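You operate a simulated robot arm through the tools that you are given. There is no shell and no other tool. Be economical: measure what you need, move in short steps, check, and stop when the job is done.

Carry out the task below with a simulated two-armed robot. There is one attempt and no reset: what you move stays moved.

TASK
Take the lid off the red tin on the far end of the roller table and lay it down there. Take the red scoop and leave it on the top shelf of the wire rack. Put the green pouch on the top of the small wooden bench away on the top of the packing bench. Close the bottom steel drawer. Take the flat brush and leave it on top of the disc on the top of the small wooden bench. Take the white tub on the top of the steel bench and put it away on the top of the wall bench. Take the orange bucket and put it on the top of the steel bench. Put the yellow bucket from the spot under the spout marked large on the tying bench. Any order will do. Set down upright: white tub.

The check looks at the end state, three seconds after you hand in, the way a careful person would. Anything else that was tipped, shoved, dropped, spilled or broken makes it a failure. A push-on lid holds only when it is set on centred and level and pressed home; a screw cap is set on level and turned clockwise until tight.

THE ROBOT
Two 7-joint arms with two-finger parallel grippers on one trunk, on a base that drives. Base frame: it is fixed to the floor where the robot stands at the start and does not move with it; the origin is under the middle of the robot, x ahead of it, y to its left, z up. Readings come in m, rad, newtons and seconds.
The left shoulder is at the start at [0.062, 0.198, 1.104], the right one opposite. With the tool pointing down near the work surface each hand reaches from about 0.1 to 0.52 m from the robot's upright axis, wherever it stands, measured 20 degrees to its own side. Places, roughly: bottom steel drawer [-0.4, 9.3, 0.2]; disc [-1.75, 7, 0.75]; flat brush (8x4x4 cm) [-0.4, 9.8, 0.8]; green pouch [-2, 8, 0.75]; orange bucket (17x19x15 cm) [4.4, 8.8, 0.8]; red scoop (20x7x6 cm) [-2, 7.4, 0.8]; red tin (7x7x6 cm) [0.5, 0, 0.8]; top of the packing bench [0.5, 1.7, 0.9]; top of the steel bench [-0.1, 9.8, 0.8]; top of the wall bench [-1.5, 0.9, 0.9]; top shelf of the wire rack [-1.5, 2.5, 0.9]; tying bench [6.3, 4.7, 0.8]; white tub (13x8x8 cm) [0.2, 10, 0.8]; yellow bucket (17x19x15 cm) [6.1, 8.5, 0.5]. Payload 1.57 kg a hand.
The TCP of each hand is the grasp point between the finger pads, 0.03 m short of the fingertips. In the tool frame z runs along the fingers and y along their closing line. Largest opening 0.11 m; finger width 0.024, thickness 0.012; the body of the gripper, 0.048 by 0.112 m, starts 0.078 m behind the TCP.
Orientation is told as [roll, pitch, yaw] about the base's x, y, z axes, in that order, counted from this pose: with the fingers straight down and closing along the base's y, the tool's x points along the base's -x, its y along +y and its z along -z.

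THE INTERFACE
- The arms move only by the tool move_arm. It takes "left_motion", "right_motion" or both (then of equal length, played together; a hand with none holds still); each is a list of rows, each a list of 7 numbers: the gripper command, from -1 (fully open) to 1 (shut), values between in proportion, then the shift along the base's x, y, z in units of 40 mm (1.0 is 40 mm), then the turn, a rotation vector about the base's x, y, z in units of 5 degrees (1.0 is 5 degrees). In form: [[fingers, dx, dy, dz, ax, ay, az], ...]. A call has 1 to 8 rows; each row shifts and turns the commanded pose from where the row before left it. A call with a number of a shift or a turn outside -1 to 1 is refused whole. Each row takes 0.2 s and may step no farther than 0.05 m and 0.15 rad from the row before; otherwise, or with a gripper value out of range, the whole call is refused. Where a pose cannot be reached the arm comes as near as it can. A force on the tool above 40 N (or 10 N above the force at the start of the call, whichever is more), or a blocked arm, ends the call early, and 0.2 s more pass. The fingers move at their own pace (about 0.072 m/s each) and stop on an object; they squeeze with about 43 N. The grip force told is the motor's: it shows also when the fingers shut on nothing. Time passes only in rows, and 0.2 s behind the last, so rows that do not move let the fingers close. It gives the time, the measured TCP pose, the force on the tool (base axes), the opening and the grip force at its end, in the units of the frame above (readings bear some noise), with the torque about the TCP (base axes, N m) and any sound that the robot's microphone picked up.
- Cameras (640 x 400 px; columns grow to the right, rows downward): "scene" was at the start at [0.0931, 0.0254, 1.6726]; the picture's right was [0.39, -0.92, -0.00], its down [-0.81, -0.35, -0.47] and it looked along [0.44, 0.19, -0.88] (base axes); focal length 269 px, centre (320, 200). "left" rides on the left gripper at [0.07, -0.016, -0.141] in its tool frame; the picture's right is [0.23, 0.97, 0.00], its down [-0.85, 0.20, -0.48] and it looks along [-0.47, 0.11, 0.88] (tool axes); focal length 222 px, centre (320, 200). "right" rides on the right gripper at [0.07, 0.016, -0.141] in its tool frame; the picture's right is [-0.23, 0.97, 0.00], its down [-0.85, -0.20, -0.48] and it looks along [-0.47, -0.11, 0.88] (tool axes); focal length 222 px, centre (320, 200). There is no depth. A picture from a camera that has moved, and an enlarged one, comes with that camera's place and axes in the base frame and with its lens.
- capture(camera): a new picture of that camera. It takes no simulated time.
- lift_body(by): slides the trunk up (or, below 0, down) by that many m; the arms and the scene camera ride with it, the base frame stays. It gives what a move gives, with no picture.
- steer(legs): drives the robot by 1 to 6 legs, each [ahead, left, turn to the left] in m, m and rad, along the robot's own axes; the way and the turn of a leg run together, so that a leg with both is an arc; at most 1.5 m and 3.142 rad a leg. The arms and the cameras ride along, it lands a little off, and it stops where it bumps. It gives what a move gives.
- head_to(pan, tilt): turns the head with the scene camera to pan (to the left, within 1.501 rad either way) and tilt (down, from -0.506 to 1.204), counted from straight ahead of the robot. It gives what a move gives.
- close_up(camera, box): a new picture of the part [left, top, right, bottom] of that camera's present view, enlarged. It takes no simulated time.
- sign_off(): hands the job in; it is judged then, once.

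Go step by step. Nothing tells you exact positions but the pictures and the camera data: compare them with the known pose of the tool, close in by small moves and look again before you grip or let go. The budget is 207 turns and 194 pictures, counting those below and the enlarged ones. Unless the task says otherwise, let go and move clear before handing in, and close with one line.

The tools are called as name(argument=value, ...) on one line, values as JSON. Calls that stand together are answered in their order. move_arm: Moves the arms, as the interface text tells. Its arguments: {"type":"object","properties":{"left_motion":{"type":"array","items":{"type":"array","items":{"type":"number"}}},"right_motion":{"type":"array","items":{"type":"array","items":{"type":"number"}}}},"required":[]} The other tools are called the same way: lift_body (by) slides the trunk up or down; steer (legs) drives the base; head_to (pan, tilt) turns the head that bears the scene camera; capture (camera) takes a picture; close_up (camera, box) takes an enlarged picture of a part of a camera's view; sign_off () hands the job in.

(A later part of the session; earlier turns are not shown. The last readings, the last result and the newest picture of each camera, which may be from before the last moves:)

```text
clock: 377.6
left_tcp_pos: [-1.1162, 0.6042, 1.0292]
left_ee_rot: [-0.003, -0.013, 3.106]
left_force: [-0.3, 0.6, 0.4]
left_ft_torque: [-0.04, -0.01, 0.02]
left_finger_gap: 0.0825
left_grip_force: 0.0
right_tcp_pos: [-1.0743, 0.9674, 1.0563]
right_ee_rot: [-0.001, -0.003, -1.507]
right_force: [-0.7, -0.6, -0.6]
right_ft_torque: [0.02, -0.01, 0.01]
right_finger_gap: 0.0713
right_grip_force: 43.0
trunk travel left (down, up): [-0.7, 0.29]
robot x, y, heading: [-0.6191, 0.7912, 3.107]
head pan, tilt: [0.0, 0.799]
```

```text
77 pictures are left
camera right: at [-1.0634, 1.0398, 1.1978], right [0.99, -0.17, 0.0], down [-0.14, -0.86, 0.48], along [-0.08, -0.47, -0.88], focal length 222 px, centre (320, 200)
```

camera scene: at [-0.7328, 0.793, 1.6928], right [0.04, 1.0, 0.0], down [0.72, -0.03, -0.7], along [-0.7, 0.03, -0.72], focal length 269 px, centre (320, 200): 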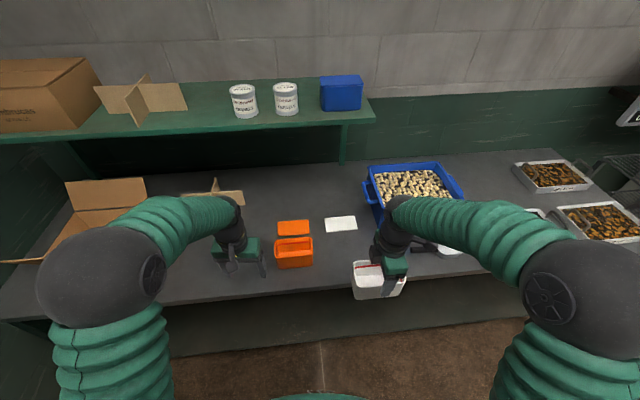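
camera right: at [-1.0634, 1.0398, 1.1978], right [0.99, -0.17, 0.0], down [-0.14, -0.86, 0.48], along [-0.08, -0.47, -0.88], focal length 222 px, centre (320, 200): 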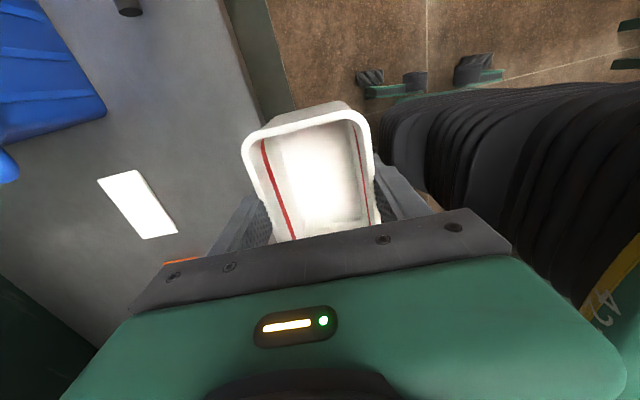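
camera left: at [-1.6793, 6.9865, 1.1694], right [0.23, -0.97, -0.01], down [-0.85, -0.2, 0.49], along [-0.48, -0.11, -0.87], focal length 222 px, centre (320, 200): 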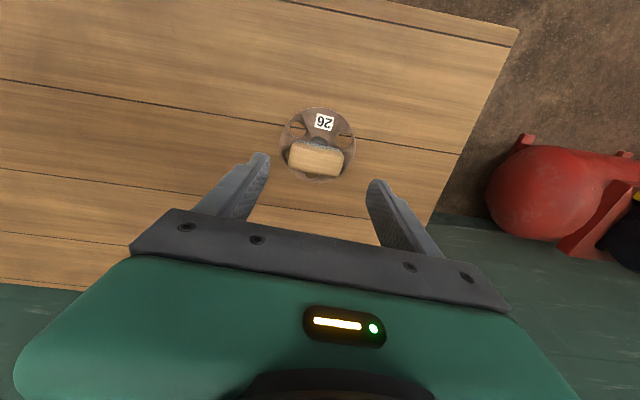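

I drive 0.17 m ahead, bringing the tub over (-1.245, 0.95), then lower it.

steer(legs=[[0.17, 0, 0.03]])

move_arm(right_motion=[[1, 0, -0.4, -0.5, 0, 0, 0], [1, 0, 0, -0.7, 0, 0, 0], [1, 0, 0, -0.7, 0, 0, 0]])

capture(camera="scene")

capture(camera="right")

```text
clock: 379.1
left_tcp_pos: [-1.279, 0.5913, 1.029]
left_ee_rot: [-0.003, -0.016, 3.138]
left_force: [1.0, 0.0, -0.8]
left_ft_torque: [-0.01, 0.05, -0.01]
left_finger_gap: 0.0828
left_grip_force: 0.0
right_tcp_pos: [-1.2485, 0.9569, 1.0583]
right_ee_rot: [-0.004, -0.004, -1.473]
right_force: [-0.9, -0.8, -0.4]
right_ft_torque: [-0.01, 0.02, -0.04]
right_finger_gap: 0.0712
right_grip_force: 43.0
trunk travel left (down, up): [-0.7, 0.29]
robot x, y, heading: [-0.7897, 0.7947, 3.141]
head pan, tilt: [0.0, 0.799]
```

```text
clock: 379.9
left_tcp_pos: [-1.2808, 0.5908, 1.0286]
left_ee_rot: [-0.004, -0.012, 3.135]
left_force: [0.3, -0.3, -0.3]
left_ft_torque: [-0.04, -0.03, 0.0]
left_finger_gap: 0.0824
left_grip_force: 0.1
right_tcp_pos: [-1.2521, 0.9425, 0.982]
right_ee_rot: [-0.001, -0.004, -1.476]
right_force: [-0.9, 0.5, -1.8]
right_ft_torque: [0.0, -0.01, -0.04]
right_finger_gap: 0.0711
right_grip_force: 43.0
trunk travel left (down, up): [-0.7, 0.29]
robot x, y, heading: [-0.7894, 0.794, 3.139]
head pan, tilt: [0.0, 0.799]
```

```text
76 pictures are left
camera scene: at [-0.9062, 0.793, 1.6926], right [0.0, 1.0, 0.0], down [0.72, 0.0, -0.69], along [-0.69, 0.0, -0.72], focal length 269 px, centre (320, 200)
```

scene: 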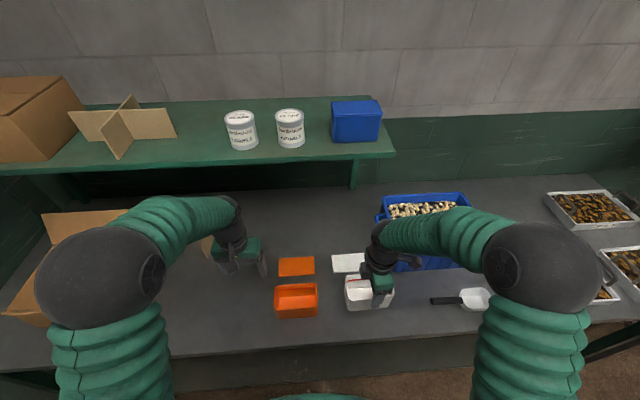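

```text
75 pictures are left
camera right: at [-1.2426, 1.0139, 1.1229], right [0.99, -0.13, 0.0], down [-0.12, -0.87, 0.48], along [-0.06, -0.48, -0.88], focal length 222 px, centre (320, 200)
```

right: 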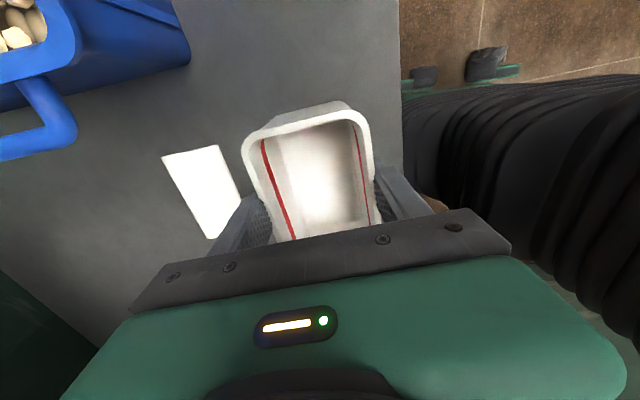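

Spot is clear. Lowering slowly to contact.

move_arm(right_motion=[[1, 0, 0, -0.2, 0, 0, 0], [1, 0, 0, -0.2, 0, 0, 0], [1, 0, 0, -0.2, 0, 0, 0], [1, 0, 0, -0.15, 0, 0, 0], [1, 0, 0, -0.12, 0, 0, 0], [1, 0, 0, -0.12, 0, 0, 0], [1, 0, 0, -0.12, 0, 0, 0], [1, 0, 0, -0.12, 0, 0, 0]])

```text
clock: 381.7
left_tcp_pos: [-1.2809, 0.5919, 1.0295]
left_ee_rot: [-0.004, -0.015, 3.136]
left_force: [-0.6, -0.1, -0.3]
left_ft_torque: [-0.04, 0.03, 0.02]
left_finger_gap: 0.0825
left_grip_force: 0.0
right_tcp_pos: [-1.2507, 0.9422, 0.9313]
right_ee_rot: [0.0, -0.003, -1.474]
right_force: [0.1, 0.5, -0.6]
right_ft_torque: [0.01, -0.01, 0.02]
right_finger_gap: 0.0712
right_grip_force: 42.2
trunk travel left (down, up): [-0.7, 0.29]
robot x, y, heading: [-0.7904, 0.7927, 3.141]
head pan, tilt: [0.0, 0.799]
```

move_arm(right_motion=[[1, 0, 0, -0.12, 0, 0, 0], [1, 0, 0, -0.12, 0, 0, 0], [1, 0, 0, -0.12, 0, 0, 0], [1, 0, 0, -0.12, 0, 0, 0], [1, 0, 0, -0.12, 0, 0, 0], [1, 0, 0, -0.12, 0, 0, 0], [1, 0, 0, -0.12, 0, 0, 0], [1, 0, 0, -0.12, 0, 0, 0]])

capture(camera="scene")

```text
clock: 383.2
left_tcp_pos: [-1.2772, 0.5905, 1.0295]
left_ee_rot: [-0.006, -0.014, 3.135]
left_force: [0.5, -0.5, -0.4]
left_ft_torque: [0.0, -0.01, 0.02]
left_finger_gap: 0.0823
left_grip_force: 0.1
right_tcp_pos: [-1.2497, 0.9398, 0.9054]
right_ee_rot: [-0.002, 0.0, -1.473]
right_force: [4.5, -1.5, 20.0]
right_ft_torque: [0.02, -0.65, 0.02]
right_finger_gap: 0.071
right_grip_force: 42.5
trunk travel left (down, up): [-0.7, 0.29]
robot x, y, heading: [-0.7888, 0.7926, 3.134]
head pan, tilt: [0.0, 0.799]
stopped in row 7 (right hand): the force on the tool passed its limit at 50 N (the readings are from after the stop); the commanded pose is now the measured one
```

```text
74 pictures are left
camera scene: at [-0.8985, 0.7913, 1.693], right [0.0, 1.0, 0.0], down [0.72, 0.0, -0.7], along [-0.7, 0.0, -0.72], focal length 269 px, centre (320, 200)
```

scene: 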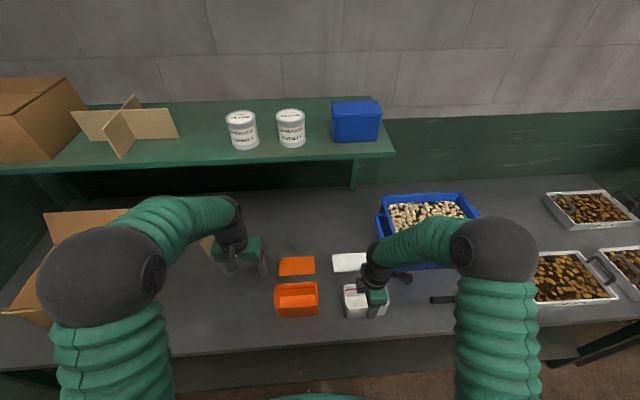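

Contact. I release and rise straight up.

move_arm(right_motion=[[1, 0, 0, 0.03, 0, 0, 0], [-0.4, 0, 0, 0, 0, 0, 0], [-0.6, 0, 0, 0, 0, 0, 0], [-0.6, 0, 0, 0.5, 0, 0, 0], [-0.6, 0, 0, 0.9, 0, 0, 0], [-0.6, 0, 0, 1, 0, 0, 0], [-0.6, 0, 0, 1, 0, 0, 0], [-0.6, 0, 0, 0.8, 0, 0, 0]])

capture(camera="right")

```text
clock: 385.0
left_tcp_pos: [-1.2795, 0.5912, 1.0281]
left_ee_rot: [-0.005, -0.013, 3.136]
left_force: [0.4, 1.1, 0.3]
left_ft_torque: [-0.05, 0.01, -0.01]
left_finger_gap: 0.0826
left_grip_force: 0.0
right_tcp_pos: [-1.2492, 0.94, 1.0734]
right_ee_rot: [-0.001, -0.003, -1.472]
right_force: [0.1, 0.8, 0.2]
right_ft_torque: [-0.01, -0.01, -0.03]
right_finger_gap: 0.0879
right_grip_force: 0.1
trunk travel left (down, up): [-0.7, 0.29]
robot x, y, heading: [-0.7892, 0.7937, 3.136]
head pan, tilt: [0.0, 0.799]
```

```text
73 pictures are left
camera right: at [-1.2399, 1.0112, 1.2147], right [0.99, -0.13, 0.0], down [-0.12, -0.87, 0.48], along [-0.06, -0.48, -0.88], focal length 222 px, centre (320, 200)
```

right: 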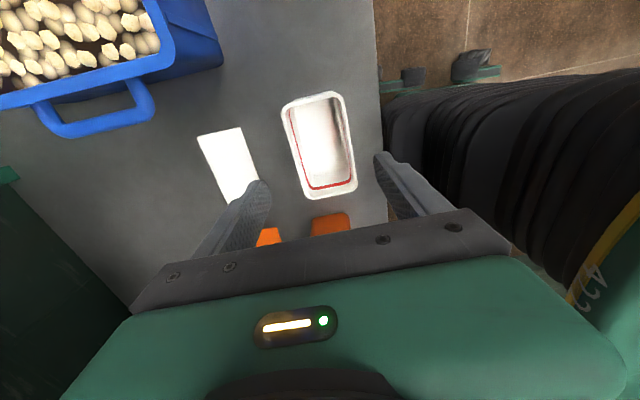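

The tub stands upright on the wall bench. Now the buckets: back off, go north to the gap after the packing line and look east.

steer(legs=[[-0.22, 0, 0], [0, 0, -1.566], [1.5, 0, 0], [1.25, 0, 0], [0, 0, -1.571]])

head_to(pan=0, tilt=0.45)

capture(camera="scene")

```text
clock: 407.3
left_tcp_pos: [0.0546, 3.7274, 1.0291]
left_ee_rot: [-0.004, -0.015, -0.04]
left_force: [-0.4, 0.4, 0.0]
left_ft_torque: [-0.02, 0.0, -0.01]
left_finger_gap: 0.0824
left_grip_force: 0.1
right_tcp_pos: [0.0119, 3.3821, 1.0709]
right_ee_rot: [0.001, -0.003, 1.632]
right_force: [-0.3, 0.5, 0.3]
right_ft_torque: [-0.03, 0.03, 0.01]
right_finger_gap: 0.0878
right_grip_force: 0.1
trunk travel left (down, up): [-0.7, 0.29]
robot x, y, heading: [-0.4423, 3.5399, -0.041]
head pan, tilt: [0.0, 0.799]
```

```text
clock: 408.1
left_tcp_pos: [0.0537, 3.7279, 1.0303]
left_ee_rot: [-0.001, -0.014, -0.039]
left_force: [-0.1, -1.0, 0.4]
left_ft_torque: [0.0, 0.0, 0.03]
left_finger_gap: 0.0825
left_grip_force: 0.0
right_tcp_pos: [0.0095, 3.3807, 1.0743]
right_ee_rot: [-0.001, -0.005, 1.632]
right_force: [0.0, 0.6, 0.1]
right_ft_torque: [-0.01, 0.0, 0.03]
right_finger_gap: 0.0877
right_grip_force: 0.2
trunk travel left (down, up): [-0.7, 0.29]
robot x, y, heading: [-0.4459, 3.5409, -0.038]
head pan, tilt: [0.0, 0.45]
```

```text
72 pictures are left
camera scene: at [-0.3179, 3.5378, 1.7231], right [-0.04, -1.0, 0.0], down [-0.44, 0.02, -0.9], along [0.9, -0.04, -0.44], focal length 269 px, centre (320, 200)
```

scene: 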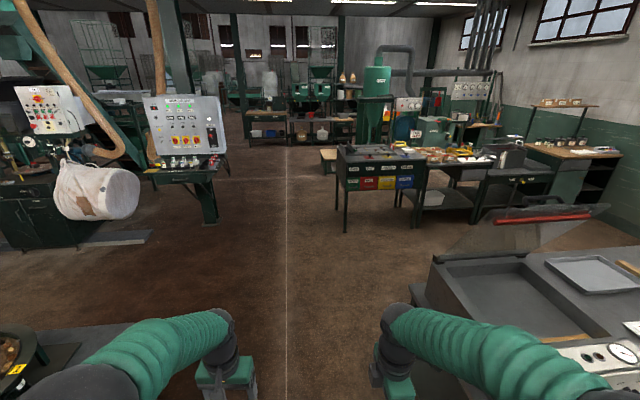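

A clear aisle runs east. I straighten and drive down it.

steer(legs=[[0, 0.12, 0.04], [1.5, 0, 0], [1.5, 0, 0], [1.4, 0, 0]])

head_to(pan=0.7, tilt=0.4)

capture(camera="scene")

```text
clock: 429.8
left_tcp_pos: [4.4004, 3.982, 1.0296]
left_ee_rot: [-0.005, -0.016, 0.031]
left_force: [-0.6, -0.3, 0.1]
left_ft_torque: [0.04, 0.02, -0.01]
left_finger_gap: 0.0826
left_grip_force: 0.0
right_tcp_pos: [4.3838, 3.6327, 1.0734]
right_ee_rot: [-0.004, -0.002, 1.701]
right_force: [0.0, 0.1, 0.4]
right_ft_torque: [0.0, -0.01, -0.01]
right_finger_gap: 0.088
right_grip_force: 0.1
trunk travel left (down, up): [-0.7, 0.29]
robot x, y, heading: [3.9163, 3.7604, 0.032]
head pan, tilt: [0.0, 0.45]
```

```text
clock: 430.9
left_tcp_pos: [4.4011, 3.9828, 1.0302]
left_ee_rot: [-0.003, -0.016, 0.029]
left_force: [0.3, 0.1, -0.2]
left_ft_torque: [0.03, -0.02, -0.01]
left_finger_gap: 0.0825
left_grip_force: 0.0
right_tcp_pos: [4.382, 3.6324, 1.0733]
right_ee_rot: [-0.004, -0.003, 1.702]
right_force: [0.6, -0.9, 0.2]
right_ft_torque: [0.01, -0.01, -0.04]
right_finger_gap: 0.0877
right_grip_force: 0.0
trunk travel left (down, up): [-0.7, 0.29]
robot x, y, heading: [3.9201, 3.7633, 0.032]
head pan, tilt: [0.7, 0.4]
```

```text
71 pictures are left
camera scene: at [4.0227, 3.8251, 1.7279], right [0.67, -0.75, 0.0], down [-0.29, -0.26, -0.92], along [0.69, 0.61, -0.39], focal length 269 px, centre (320, 200)
```

scene: 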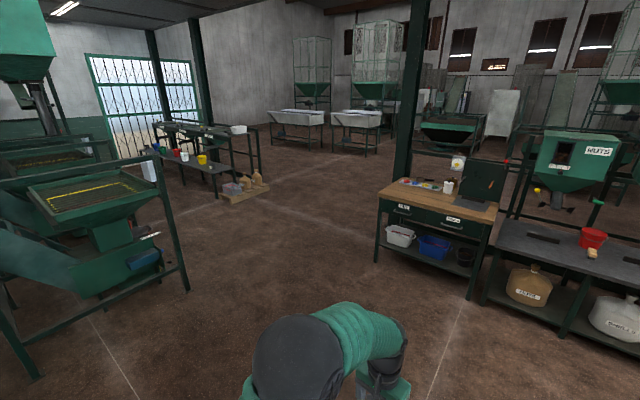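

close_up(camera="scene", box=[110, 100, 280, 210])

close_up(camera="scene", box=[360, 150, 520, 280])

```text
3.64 times, centred on (195, 155) of scene
camera zoom: at [4.0227, 3.8251, 1.7279], right [0.67, -0.75, 0.0], down [-0.29, -0.26, -0.92], along [0.69, 0.61, -0.39], focal length 979 px, centre (774, 364)
```

zoom: 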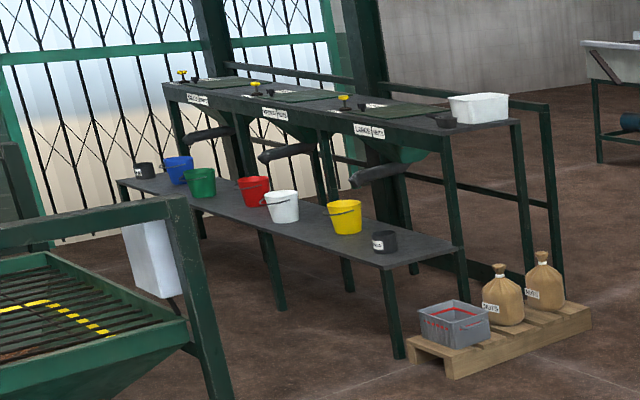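

```text
3.08 times, centred on (440, 215) of scene
camera zoom: at [4.0227, 3.8251, 1.7279], right [0.67, -0.75, 0.0], down [-0.29, -0.26, -0.92], along [0.69, 0.61, -0.39], focal length 828 px, centre (-49, 154)
```

zoom: 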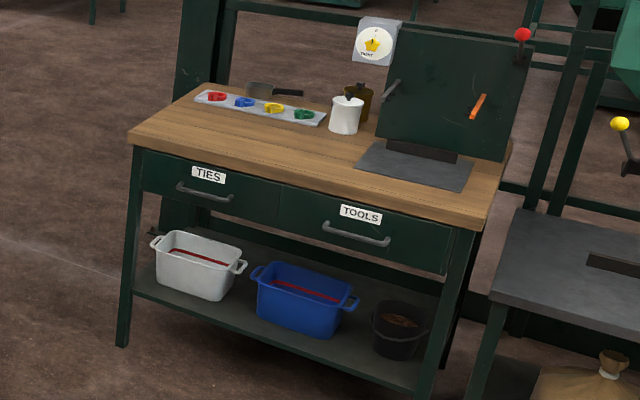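

The yellow bucket stands on a low bench under the spout marked LARGE (≈(6.0, 8.3)); the tying bench is the wood-top one at ≈(6.4, 4.6). I drive around to it.

steer(legs=[[1.43, 0, 0], [0, 0, 1.539], [1.5, 0, 0], [1.5, 0, 0], [0.8, 0, 0]])

head_to(pan=-0.3, tilt=0.45)

capture(camera="scene")

```text
clock: 459.7
left_tcp_pos: [5.0211, 8.0869, 1.0316]
left_ee_rot: [-0.004, -0.018, 1.62]
left_force: [0.1, 0.3, -0.4]
left_ft_torque: [0.0, -0.01, 0.05]
left_finger_gap: 0.0826
left_grip_force: 0.0
right_tcp_pos: [5.3708, 8.0763, 1.0725]
right_ee_rot: [-0.003, -0.002, -2.989]
right_force: [0.1, -0.4, -0.3]
right_ft_torque: [0.01, -0.02, 0.01]
right_finger_gap: 0.0882
right_grip_force: 0.1
trunk travel left (down, up): [-0.7, 0.29]
robot x, y, heading: [5.2511, 7.6067, 1.627]
head pan, tilt: [0.7, 0.4]
```

```text
clock: 461.0
left_tcp_pos: [5.0218, 8.0873, 1.0313]
left_ee_rot: [-0.003, -0.017, 1.624]
left_force: [-0.4, 0.5, 0.3]
left_ft_torque: [0.03, -0.02, 0.05]
left_finger_gap: 0.0825
left_grip_force: 0.1
right_tcp_pos: [5.3721, 8.0763, 1.0744]
right_ee_rot: [-0.006, -0.003, -2.988]
right_force: [-0.1, -0.4, -0.9]
right_ft_torque: [-0.02, -0.01, -0.02]
right_finger_gap: 0.0878
right_grip_force: 0.0
trunk travel left (down, up): [-0.7, 0.29]
robot x, y, heading: [5.2514, 7.612, 1.624]
head pan, tilt: [-0.3, 0.45]
```

```text
68 pictures are left
camera scene: at [5.2712, 7.7334, 1.7232], right [0.97, -0.24, 0.0], down [-0.11, -0.42, -0.9], along [0.22, 0.87, -0.44], focal length 269 px, centre (320, 200)
```

scene: 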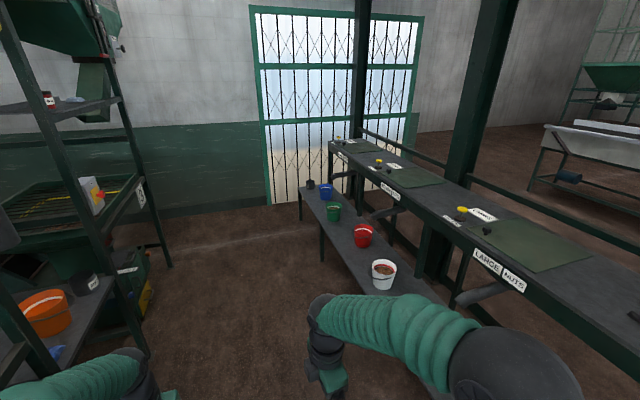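

I can also see the orange bucket on the shelf at the left (≈(4.4, 8.75)). First the yellow one: I move up and turn to face its bench.

steer(legs=[[0.75, -0.12, 0], [0, 0, -1.624]])

head_to(pan=0, tilt=0.75)

capture(camera="scene")

```text
clock: 469.0
left_tcp_pos: [5.823, 8.5472, 1.0306]
left_ee_rot: [-0.006, -0.017, -0.02]
left_force: [-0.7, 0.3, 0.2]
left_ft_torque: [0.02, 0.0, -0.01]
left_finger_gap: 0.0824
left_grip_force: 0.1
right_tcp_pos: [5.7882, 8.2001, 1.0741]
right_ee_rot: [-0.002, -0.002, 1.651]
right_force: [-0.3, 0.2, -0.3]
right_ft_torque: [-0.04, 0.01, 0.01]
right_finger_gap: 0.0882
right_grip_force: 0.1
trunk travel left (down, up): [-0.7, 0.29]
robot x, y, heading: [5.3322, 8.3494, -0.015]
head pan, tilt: [-0.3, 0.45]
```

```text
clock: 469.8
left_tcp_pos: [5.8207, 8.5477, 1.0321]
left_ee_rot: [-0.003, -0.021, -0.02]
left_force: [-0.2, -0.4, -0.7]
left_ft_torque: [0.01, 0.0, -0.02]
left_finger_gap: 0.0827
left_grip_force: 0.0
right_tcp_pos: [5.7853, 8.2, 1.0748]
right_ee_rot: [-0.006, -0.002, 1.651]
right_force: [-0.2, 0.0, 0.4]
right_ft_torque: [0.01, 0.01, 0.02]
right_finger_gap: 0.0879
right_grip_force: 0.0
trunk travel left (down, up): [-0.7, 0.29]
robot x, y, heading: [5.3323, 8.3567, -0.02]
head pan, tilt: [0.0, 0.75]
```

```text
67 pictures are left
camera scene: at [5.4491, 8.3497, 1.6968], right [-0.02, -1.0, 0.0], down [-0.68, 0.01, -0.73], along [0.73, -0.01, -0.68], focal length 269 px, centre (320, 200)
```

scene: 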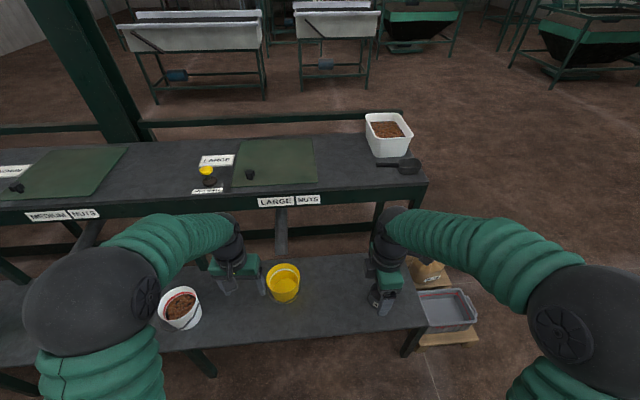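

close_up(camera="scene", box=[240, 220, 340, 320])

capture(camera="left")

```text
4.00 times, centred on (290, 270) of scene
camera zoom: at [5.4491, 8.3497, 1.6968], right [-0.02, -1.0, 0.0], down [-0.68, 0.01, -0.73], along [0.73, -0.01, -0.68], focal length 1076 px, centre (440, -80)
```

zoom: 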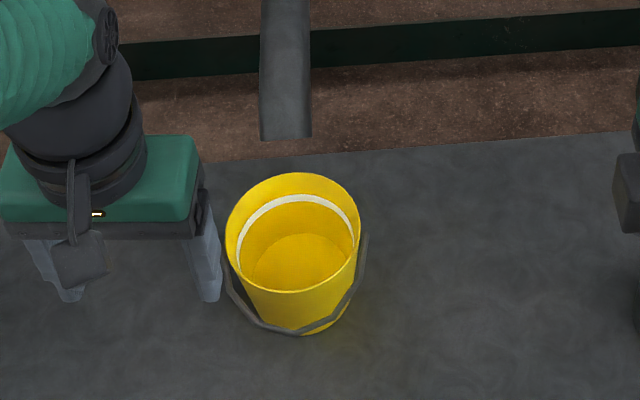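

```text
65 pictures are left
camera left: at [5.7478, 8.5343, 1.172], right [-0.21, 0.98, -0.01], down [0.85, 0.18, 0.49], along [0.48, 0.1, -0.87], focal length 222 px, centre (320, 200)
```

left: 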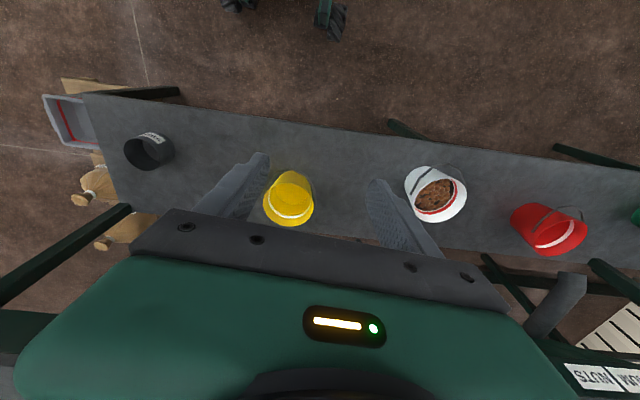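

The yellow bucket is empty, rim Ø≈14 cm, bail hanging at the front. I'll pinch its near rim with the right hand (already turned to close along x). First raise the left hand, sidestep left 0.31 m, and lower the trunk.

move_arm(left_motion=[[0, -0.5, 0, 0.9, 0, 0, 0], [0, -0.5, 0, 0.9, 0, 0, 0], [0, -0.5, 0, 0.9, 0, 0, 0], [0, -0.5, 0, 0.9, 0, 0, 0], [0, -0.3, 0, 0.9, 0, 0, 0], [0, 0, 0, 0.9, 0, 0, 0], [0, 0, 0, 0.9, 0, 0, 0]], right_motion=[[0, 0, 0, 0, 0, 0, -0.4], [0, 0, 0, 0, 0, 0, -0.4], [0, 0, 0, 0, 0, 0, -0.4], [0, 0, 0, 0, 0, 0, 0], [0, 0, 0, 0, 0, 0, 0], [0, 0, 0, 0, 0, 0, 0], [0, 0, 0, 0, 0, 0, 0]])

steer(legs=[[0.1, 0.31, 0.02]])

lift_body(by=-0.25)

capture(camera="right")

capture(camera="scene")

```text
clock: 471.4
left_tcp_pos: [5.7279, 8.5475, 1.2829]
left_ee_rot: [-0.001, -0.019, -0.021]
left_force: [0.0, 0.3, 0.3]
left_ft_torque: [0.02, -0.02, -0.01]
left_finger_gap: 0.055
left_grip_force: 0.2
right_tcp_pos: [5.785, 8.2005, 1.0742]
right_ee_rot: [-0.006, -0.002, 1.547]
right_force: [-0.2, 0.0, 0.0]
right_ft_torque: [-0.01, -0.02, 0.0]
right_finger_gap: 0.055
right_grip_force: 0.1
trunk travel left (down, up): [-0.7, 0.29]
robot x, y, heading: [5.3302, 8.3511, -0.019]
head pan, tilt: [0.0, 0.75]
```

```text
clock: 473.6
left_tcp_pos: [5.8255, 8.8602, 1.2861]
left_ee_rot: [0.004, -0.018, 0.002]
left_force: [0.2, -1.5, 0.3]
left_ft_torque: [0.08, 0.0, 0.0]
left_finger_gap: 0.0548
left_grip_force: 0.1
right_tcp_pos: [5.8898, 8.5156, 1.0734]
right_ee_rot: [-0.005, -0.01, 1.572]
right_force: [0.3, -0.3, 0.0]
right_ft_torque: [0.06, -0.01, 0.01]
right_finger_gap: 0.0552
right_grip_force: 0.0
trunk travel left (down, up): [-0.7, 0.29]
robot x, y, heading: [5.4366, 8.6664, 0.008]
head pan, tilt: [0.0, 0.75]
```

```text
clock: 476.2
left_tcp_pos: [5.8246, 8.8711, 1.0324]
left_ee_rot: [-0.005, -0.021, 0.003]
left_force: [-0.2, 0.3, 0.7]
left_ft_torque: [0.0, -0.01, -0.01]
left_finger_gap: 0.055
left_grip_force: 0.1
right_tcp_pos: [5.8901, 8.5245, 0.8259]
right_ee_rot: [-0.005, -0.003, 1.572]
right_force: [-0.3, -0.9, 0.1]
right_ft_torque: [0.02, -0.01, 0.0]
right_finger_gap: 0.0551
right_grip_force: 0.1
trunk travel left (down, up): [-0.45, 0.54]
robot x, y, heading: [5.432, 8.6637, 0.01]
head pan, tilt: [0.0, 0.75]
```

```text
64 pictures are left
camera right: at [5.8721, 8.4542, 0.9668], right [-0.97, 0.23, -0.01], down [0.2, 0.85, 0.48], along [0.11, 0.47, -0.88], focal length 222 px, centre (320, 200)
```

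right: 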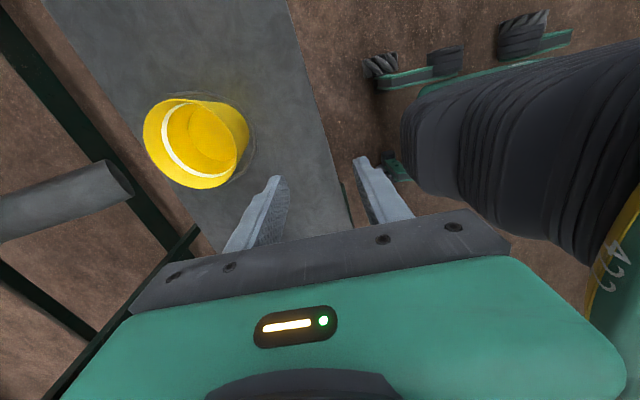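

```text
63 pictures are left
camera scene: at [5.5489, 8.6661, 1.4469], right [0.0, -1.0, 0.0], down [-0.68, 0.0, -0.73], along [0.73, 0.0, -0.68], focal length 269 px, centre (320, 200)
```

scene: 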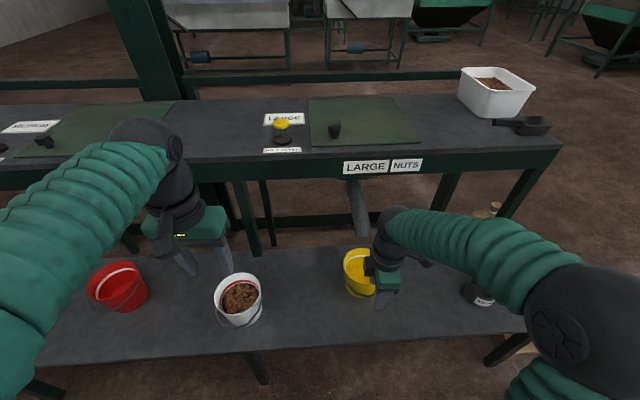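

Rim centre ≈(6.075, 8.505, 0.635); near rim at x≈6.005. I move the hand above the near rim and look.

move_arm(right_motion=[[0, 0.8, -0.2, 0, 0, 0, 0], [0, 0.8, -0.2, -0.3, 0, 0, 0], [0, 0.8, -0.1, -0.5, 0, 0, 0], [0, 0.2, 0, -0.5, 0, 0, 0], [0, 0, 0, 0, 0, 0, 0]])

capture(camera="right")

close_up(camera="scene", box=[300, 200, 440, 320])

```text
clock: 477.4
left_tcp_pos: [5.8231, 8.8703, 1.0344]
left_ee_rot: [-0.005, -0.018, 0.001]
left_force: [0.6, -0.7, -0.2]
left_ft_torque: [0.0, -0.01, 0.0]
left_finger_gap: 0.055
left_grip_force: 0.0
right_tcp_pos: [5.9936, 8.5041, 0.7721]
right_ee_rot: [-0.006, -0.001, 1.572]
right_force: [0.2, 0.3, -0.5]
right_ft_torque: [0.04, 0.01, -0.02]
right_finger_gap: 0.055
right_grip_force: 0.0
trunk travel left (down, up): [-0.45, 0.54]
robot x, y, heading: [5.4311, 8.6673, 0.007]
head pan, tilt: [0.0, 0.75]
```

```text
62 pictures are left
camera right: at [5.9768, 8.4339, 0.9141], right [-0.97, 0.23, -0.01], down [0.2, 0.85, 0.48], along [0.11, 0.47, -0.88], focal length 222 px, centre (320, 200)
```

right: 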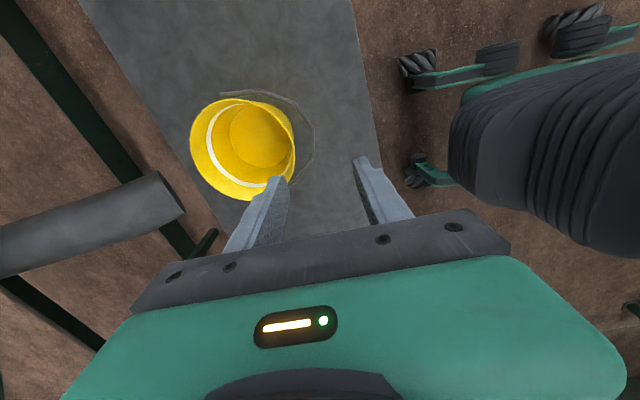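

```text
3.33 times, centred on (370, 260) of scene
camera zoom: at [5.5492, 8.666, 1.4468], right [0.0, -1.0, 0.0], down [-0.68, 0.0, -0.73], along [0.73, 0.0, -0.68], focal length 897 px, centre (153, 0)
```

zoom: 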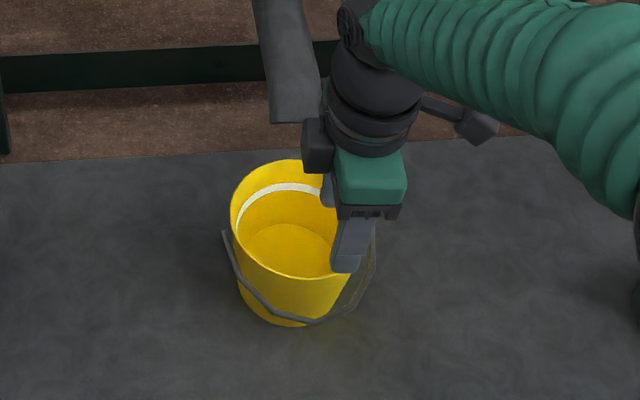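

Triangulated rim centre (6.095, 8.490, 0.632). I align with the near rim at x≈6.027 and descend half way, then check.

move_arm(right_motion=[[0, 0.8, -0.35, 0, 0, 0, 0], [0, 0, 0, -0.7, 0, 0, 0], [0, 0, 0, -0.7, 0, 0, 0], [0, 0, 0, -0.6, 0, 0, 0], [0, 0, 0, 0, 0, 0, 0]])

capture(camera="right")

close_up(camera="scene", box=[300, 200, 440, 320])

```text
clock: 478.6
left_tcp_pos: [5.824, 8.8715, 1.0331]
left_ee_rot: [-0.004, -0.018, 0.002]
left_force: [-0.5, -0.6, 0.6]
left_ft_torque: [-0.01, -0.02, 0.0]
left_finger_gap: 0.055
left_grip_force: 0.1
right_tcp_pos: [6.0253, 8.4909, 0.6938]
right_ee_rot: [-0.008, -0.001, 1.57]
right_force: [-0.2, -0.1, 0.5]
right_ft_torque: [0.04, 0.0, 0.02]
right_finger_gap: 0.055
right_grip_force: 0.1
trunk travel left (down, up): [-0.45, 0.54]
robot x, y, heading: [5.4321, 8.6664, 0.001]
head pan, tilt: [0.0, 0.75]
```

```text
60 pictures are left
camera right: at [6.0079, 8.42, 0.835], right [-0.97, 0.23, -0.01], down [0.2, 0.85, 0.48], along [0.11, 0.47, -0.88], focal length 222 px, centre (320, 200)
```

right: 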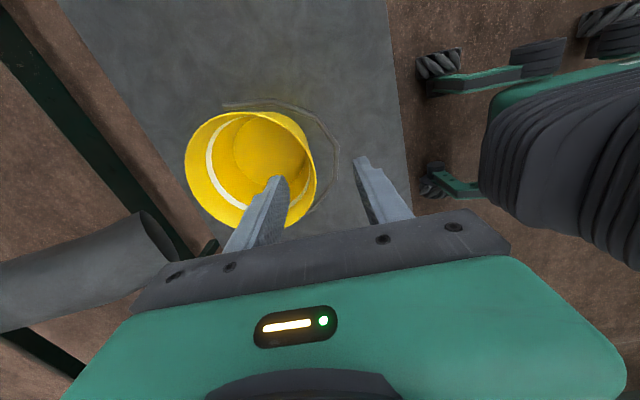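

```text
3.33 times, centred on (370, 260) of scene
camera zoom: at [5.5492, 8.6659, 1.4468], right [0.0, -1.0, 0.0], down [-0.68, 0.0, -0.73], along [0.73, 0.0, -0.68], focal length 897 px, centre (153, 0)
```

zoom: 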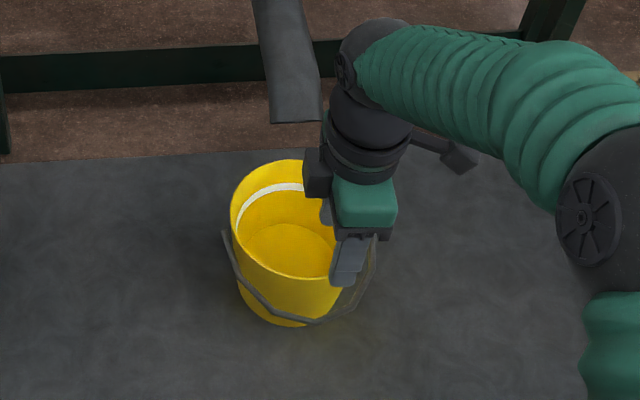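

The near wall lies between the fingers. I nudge +y 1 cm and descend to straddle the rim, then close.

move_arm(right_motion=[[0, 0, 0.3, -0.5, 0, 0, 0], [0, 0, 0, -0.6, 0, 0, 0], [0, 0, 0, -0.5, 0, 0, 0], [0, 0, 0, -0.3, 0, 0, 0], [0.5, 0, 0, 0, 0, 0, 0], [1, 0, 0, 0, 0, 0, 0], [1, 0, 0, 0, 0, 0, 0], [1, 0, 0, 0, 0, 0, 0]])

capture(camera="right")

close_up(camera="scene", box=[300, 200, 440, 320])

```text
clock: 480.4
left_tcp_pos: [5.8245, 8.8699, 1.0335]
left_ee_rot: [-0.004, -0.019, 0.003]
left_force: [-0.5, 0.0, -0.7]
left_ft_torque: [-0.02, -0.01, 0.02]
left_finger_gap: 0.055
left_grip_force: 0.0
right_tcp_pos: [6.0264, 8.5027, 0.6173]
right_ee_rot: [-0.008, -0.002, 1.57]
right_force: [0.3, -0.2, 2.0]
right_ft_torque: [0.4, -0.11, 0.11]
right_finger_gap: 0.0022
right_grip_force: 23.2
trunk travel left (down, up): [-0.45, 0.54]
robot x, y, heading: [5.4347, 8.667, 0.01]
head pan, tilt: [0.0, 0.75]
```

```text
58 pictures are left
camera right: at [6.0078, 8.4326, 0.7584], right [-0.97, 0.23, -0.01], down [0.2, 0.85, 0.48], along [0.11, 0.47, -0.88], focal length 222 px, centre (320, 200)
```

right: 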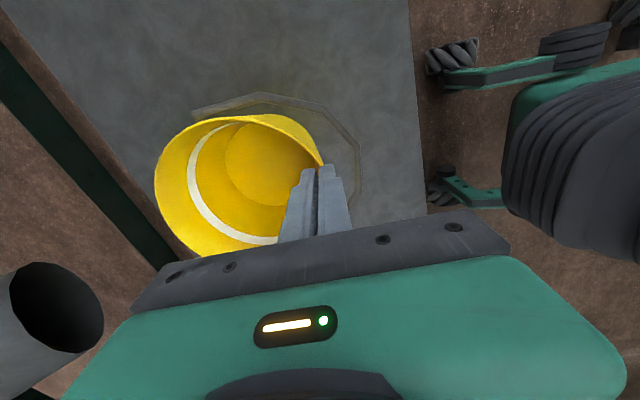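

```text
3.33 times, centred on (370, 260) of scene
camera zoom: at [5.5496, 8.666, 1.4468], right [0.0, -1.0, 0.0], down [-0.68, 0.0, -0.73], along [0.73, 0.0, -0.68], focal length 897 px, centre (153, 0)
```

zoom: 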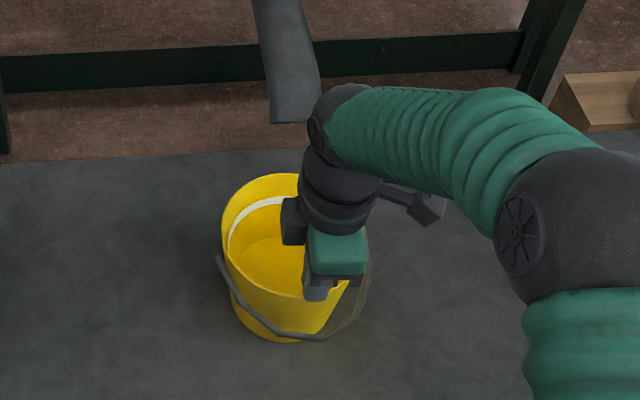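

The wall (2 mm) is pinched. I lift gently and check.

move_arm(right_motion=[[1, 0, 0, 0.2, 0, 0, 0], [1, 0, 0, 0.3, 0, 0, 0], [1, 0, 0, 0.4, 0, 0, 0], [1, 0, 0, 0.5, 0, 0, 0]])

capture(camera="right")

close_up(camera="scene", box=[300, 200, 440, 320])

```text
clock: 481.4
left_tcp_pos: [5.8246, 8.8709, 1.0331]
left_ee_rot: [-0.006, -0.019, 0.002]
left_force: [-0.5, 1.3, 0.7]
left_ft_torque: [-0.01, -0.02, 0.02]
left_finger_gap: 0.0549
left_grip_force: 0.0
right_tcp_pos: [6.0237, 8.5018, 0.6718]
right_ee_rot: [-0.004, -0.003, 1.57]
right_force: [-0.7, -0.8, -1.5]
right_ft_torque: [0.0, 0.1, -0.03]
right_finger_gap: 0.0024
right_grip_force: 23.7
trunk travel left (down, up): [-0.45, 0.54]
robot x, y, heading: [5.4355, 8.668, -0.001]
head pan, tilt: [0.0, 0.75]
```

```text
56 pictures are left
camera right: at [6.007, 8.4327, 0.8145], right [-0.97, 0.23, -0.01], down [0.2, 0.85, 0.48], along [0.11, 0.47, -0.88], focal length 222 px, centre (320, 200)
```

right: 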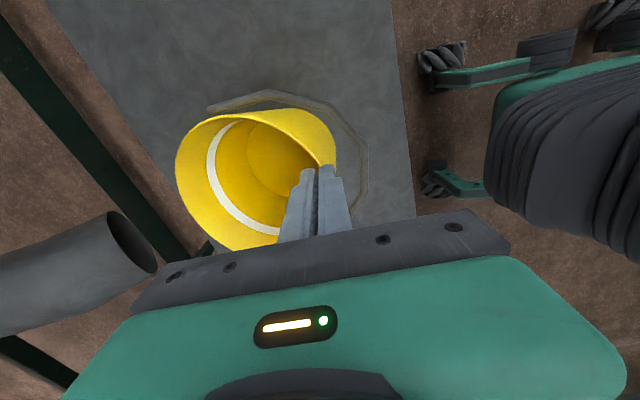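

```text
3.33 times, centred on (370, 260) of scene
camera zoom: at [5.5495, 8.666, 1.4468], right [0.0, -1.0, 0.0], down [-0.68, 0.0, -0.73], along [0.73, 0.0, -0.68], focal length 897 px, centre (153, 0)
```

zoom: 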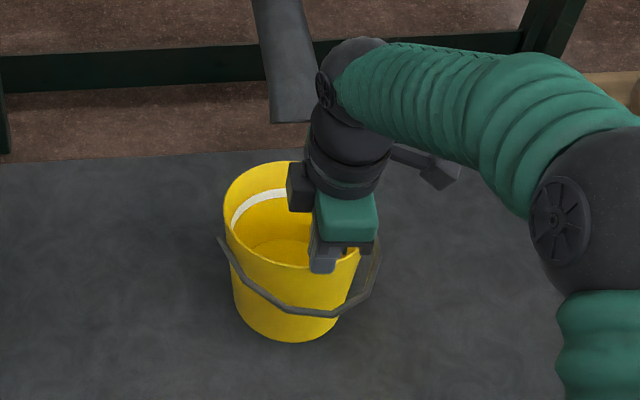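

The bucket (light, empty) hangs from the hand. I back straight away from under the spout, then raise the trunk.

steer(legs=[[-0.3, 0, 0]])

lift_body(by=0.25)

move_arm(right_motion=[[1, -0.3, 0, 0.9, 0, 0, 0], [1, -0.3, 0, 0.9, 0, 0, 0], [1, -0.3, 0, 0.9, 0, 0, 0], [1, -0.3, 0, 0.8, 0, 0, 0]], left_motion=[[0, 0, 0, -0.5, 0, 0, 0], [0, 0, 0, -0.5, 0, 0, 0], [0, 0, 0, -0.5, 0, 0, 0], [0, 0, 0, -0.5, 0, 0, 0]])

capture(camera="scene")

```text
clock: 483.4
left_tcp_pos: [5.5284, 8.8672, 1.0341]
left_ee_rot: [-0.004, -0.019, -0.004]
left_force: [-0.8, 0.3, -1.1]
left_ft_torque: [0.02, -0.02, 0.01]
left_finger_gap: 0.0552
left_grip_force: 0.0
right_tcp_pos: [5.7261, 8.4993, 0.6733]
right_ee_rot: [-0.007, -0.001, 1.565]
right_force: [-0.5, -0.5, -1.1]
right_ft_torque: [-0.03, 0.09, 0.02]
right_finger_gap: 0.0025
right_grip_force: 23.6
trunk travel left (down, up): [-0.45, 0.54]
robot x, y, heading: [5.1402, 8.6686, -0.003]
head pan, tilt: [0.0, 0.75]
```

```text
clock: 486.0
left_tcp_pos: [5.528, 8.8676, 1.2837]
left_ee_rot: [-0.005, -0.022, -0.002]
left_force: [0.0, 1.5, -0.5]
left_ft_torque: [0.01, 0.05, -0.02]
left_finger_gap: 0.0552
left_grip_force: 0.0
right_tcp_pos: [5.726, 8.4992, 0.9241]
right_ee_rot: [-0.007, -0.001, 1.565]
right_force: [0.4, 0.1, -1.7]
right_ft_torque: [0.04, 0.08, 0.01]
right_finger_gap: 0.0019
right_grip_force: 23.2
trunk travel left (down, up): [-0.7, 0.29]
robot x, y, heading: [5.1352, 8.6667, 0.0]
head pan, tilt: [0.0, 0.75]
```

```text
clock: 487.0
left_tcp_pos: [5.5269, 8.8675, 1.2043]
left_ee_rot: [-0.005, -0.024, -0.003]
left_force: [-0.5, 0.1, -0.6]
left_ft_torque: [-0.01, 0.02, 0.01]
left_finger_gap: 0.0552
left_grip_force: 0.1
right_tcp_pos: [5.6755, 8.499, 1.0651]
right_ee_rot: [-0.008, -0.002, 1.562]
right_force: [0.3, 0.5, -1.2]
right_ft_torque: [-0.03, 0.08, 0.01]
right_finger_gap: 0.0023
right_grip_force: 23.9
trunk travel left (down, up): [-0.7, 0.29]
robot x, y, heading: [5.1366, 8.6642, -0.006]
head pan, tilt: [0.0, 0.75]
```

```text
54 pictures are left
camera scene: at [5.2513, 8.6651, 1.6969], right [0.0, -1.0, 0.0], down [-0.68, 0.0, -0.73], along [0.73, 0.0, -0.68], focal length 269 px, centre (320, 200)
```

scene: 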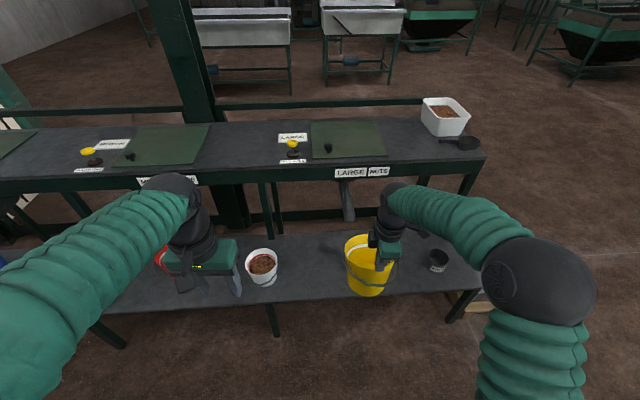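

Bucket secured. I drive to the tying bench.

steer(legs=[[0.2, 0, 0], [0, 0, -1.571], [1.5, 0, 0], [1.5, 0, 0], [0.75, 0, 0], [0, 0, 1.571]])

head_to(pan=0, tilt=0.65)

capture(camera="scene")

```text
clock: 513.9
left_tcp_pos: [5.7246, 5.0836, 1.2041]
left_ee_rot: [-0.005, -0.021, -0.039]
left_force: [-1.2, 0.3, 0.0]
left_ft_torque: [0.01, 0.02, -0.03]
left_finger_gap: 0.0551
left_grip_force: 0.0
right_tcp_pos: [5.8631, 4.7093, 1.0639]
right_ee_rot: [-0.005, -0.001, 1.528]
right_force: [0.4, -1.6, -1.6]
right_ft_torque: [-0.02, 0.08, 0.0]
right_finger_gap: 0.0025
right_grip_force: 24.2
trunk travel left (down, up): [-0.7, 0.29]
robot x, y, heading: [5.3224, 4.8961, -0.035]
head pan, tilt: [0.0, 0.75]
```

```text
clock: 514.6
left_tcp_pos: [5.7239, 5.0852, 1.2051]
left_ee_rot: [-0.004, -0.021, -0.038]
left_force: [1.2, 0.7, 0.2]
left_ft_torque: [-0.02, 0.0, -0.04]
left_finger_gap: 0.055
left_grip_force: 0.1
right_tcp_pos: [5.8614, 4.7104, 1.0648]
right_ee_rot: [-0.008, -0.002, 1.529]
right_force: [0.0, -0.2, -1.5]
right_ft_torque: [0.0, 0.05, 0.0]
right_finger_gap: 0.0024
right_grip_force: 23.7
trunk travel left (down, up): [-0.7, 0.29]
robot x, y, heading: [5.3298, 4.9009, -0.038]
head pan, tilt: [0.0, 0.649]
```

```text
53 pictures are left
camera scene: at [5.4477, 4.891, 1.7053], right [-0.04, -1.0, 0.0], down [-0.61, 0.02, -0.79], along [0.79, -0.03, -0.61], focal length 269 px, centre (320, 200)
```

scene: 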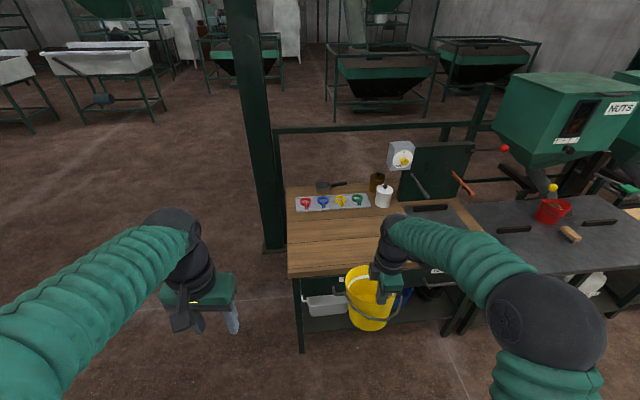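

Free area on the tying bench: x 6.12–6.46, y 4.45–4.97 in front of the ties tray. I drive in to put the bucket centre at ≈(6.29, 4.78).

steer(legs=[[0, 0, 0.038], [0.36, 0.05, 0]])

capture(camera="scene")

capture(camera="right")

```text
clock: 517.3
left_tcp_pos: [6.0762, 5.1459, 1.2057]
left_ee_rot: [-0.004, -0.023, -0.003]
left_force: [-0.2, -0.4, -0.2]
left_ft_torque: [0.0, -0.01, 0.0]
left_finger_gap: 0.055
left_grip_force: 0.0
right_tcp_pos: [6.2268, 4.7754, 1.0657]
right_ee_rot: [-0.008, -0.004, 1.561]
right_force: [0.5, -0.3, -1.7]
right_ft_torque: [-0.03, 0.09, 0.03]
right_finger_gap: 0.0024
right_grip_force: 23.7
trunk travel left (down, up): [-0.7, 0.29]
robot x, y, heading: [5.6893, 4.9477, -0.003]
head pan, tilt: [0.0, 0.649]
```

```text
52 pictures are left
camera scene: at [5.8054, 4.9424, 1.7056], right [0.0, -1.0, 0.0], down [-0.6, 0.0, -0.8], along [0.8, 0.0, -0.6], focal length 269 px, centre (320, 200)
```

scene: 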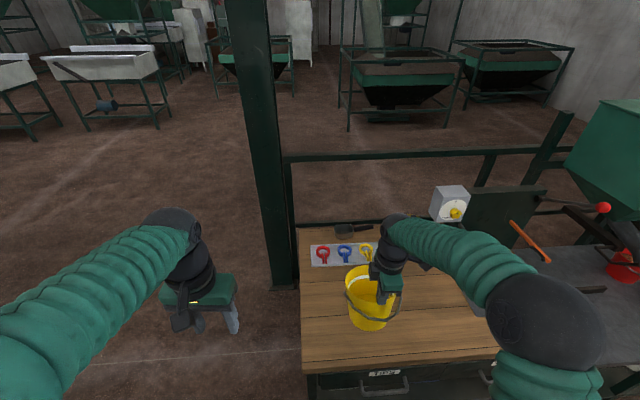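

```text
51 pictures are left
camera right: at [6.2083, 4.7059, 1.207], right [-0.97, 0.24, -0.01], down [0.2, 0.85, 0.48], along [0.12, 0.47, -0.88], focal length 222 px, centre (320, 200)
```

right: 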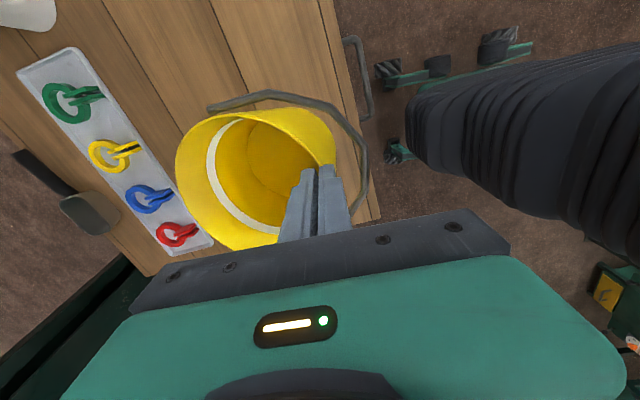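

Over the spot, well inside the edges. Lowering gently.

move_arm(right_motion=[[1, 0, 0, -0.5, 0, 0, 0], [1, 0, 0, -0.5, 0, 0, 0], [1, 0, 0, -0.3, 0, 0, 0], [1, 0, 0, -0.2, 0, 0, 0], [1, 0, 0, -0.2, 0, 0, 0], [1, 0, 0, -0.2, 0, 0, 0], [1, 0, 0, -0.15, 0, 0, 0], [1, 0, 0, -0.15, 0, 0, 0]])

close_up(camera="scene", box=[280, 210, 460, 370])

```text
clock: 519.1
left_tcp_pos: [6.0783, 5.1459, 1.2053]
left_ee_rot: [-0.006, -0.023, -0.005]
left_force: [-0.8, 0.9, -0.1]
left_ft_torque: [0.01, 0.0, 0.0]
left_finger_gap: 0.0548
left_grip_force: 0.2
right_tcp_pos: [6.2264, 4.7779, 0.9776]
right_ee_rot: [-0.009, -0.003, 1.563]
right_force: [0.0, -0.3, -0.3]
right_ft_torque: [0.04, 0.01, 0.0]
right_finger_gap: 0.0023
right_grip_force: 23.3
trunk travel left (down, up): [-0.7, 0.29]
robot x, y, heading: [5.6886, 4.9463, 0.002]
head pan, tilt: [0.0, 0.649]
```

```text
2.50 times, centred on (370, 290) of scene
camera zoom: at [5.8081, 4.9442, 1.7054], right [0.0, -1.0, 0.0], down [-0.61, 0.0, -0.8], along [0.8, 0.0, -0.61], focal length 673 px, centre (195, -25)
```

zoom: 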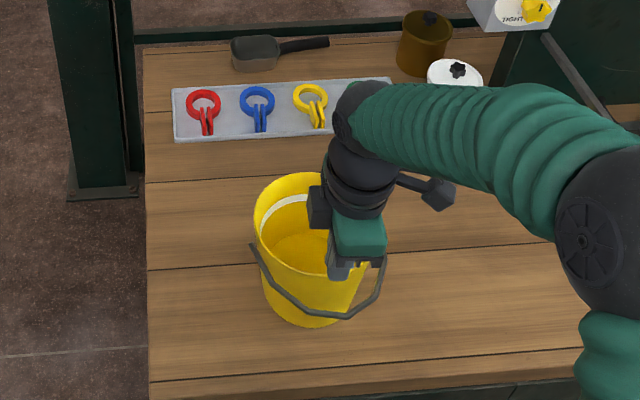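

The weight reads off the hand — nearly seated. I go down a few mm more to be sure.

move_arm(right_motion=[[1, 0, 0, -0.08, 0, 0, 0], [1, 0, 0, -0.08, 0, 0, 0], [1, 0, 0, 0, 0, 0, 0]])

```text
clock: 519.9
left_tcp_pos: [6.0773, 5.1459, 1.2052]
left_ee_rot: [-0.006, -0.022, -0.005]
left_force: [0.0, -0.6, -0.3]
left_ft_torque: [0.0, 0.01, 0.02]
left_finger_gap: 0.0551
left_grip_force: 0.0
right_tcp_pos: [6.2267, 4.7773, 0.9711]
right_ee_rot: [-0.009, -0.003, 1.561]
right_force: [-0.2, -1.3, -0.3]
right_ft_torque: [0.06, -0.04, 0.06]
right_finger_gap: 0.0021
right_grip_force: 24.2
trunk travel left (down, up): [-0.7, 0.29]
robot x, y, heading: [5.6852, 4.9434, -0.003]
head pan, tilt: [0.0, 0.649]
```

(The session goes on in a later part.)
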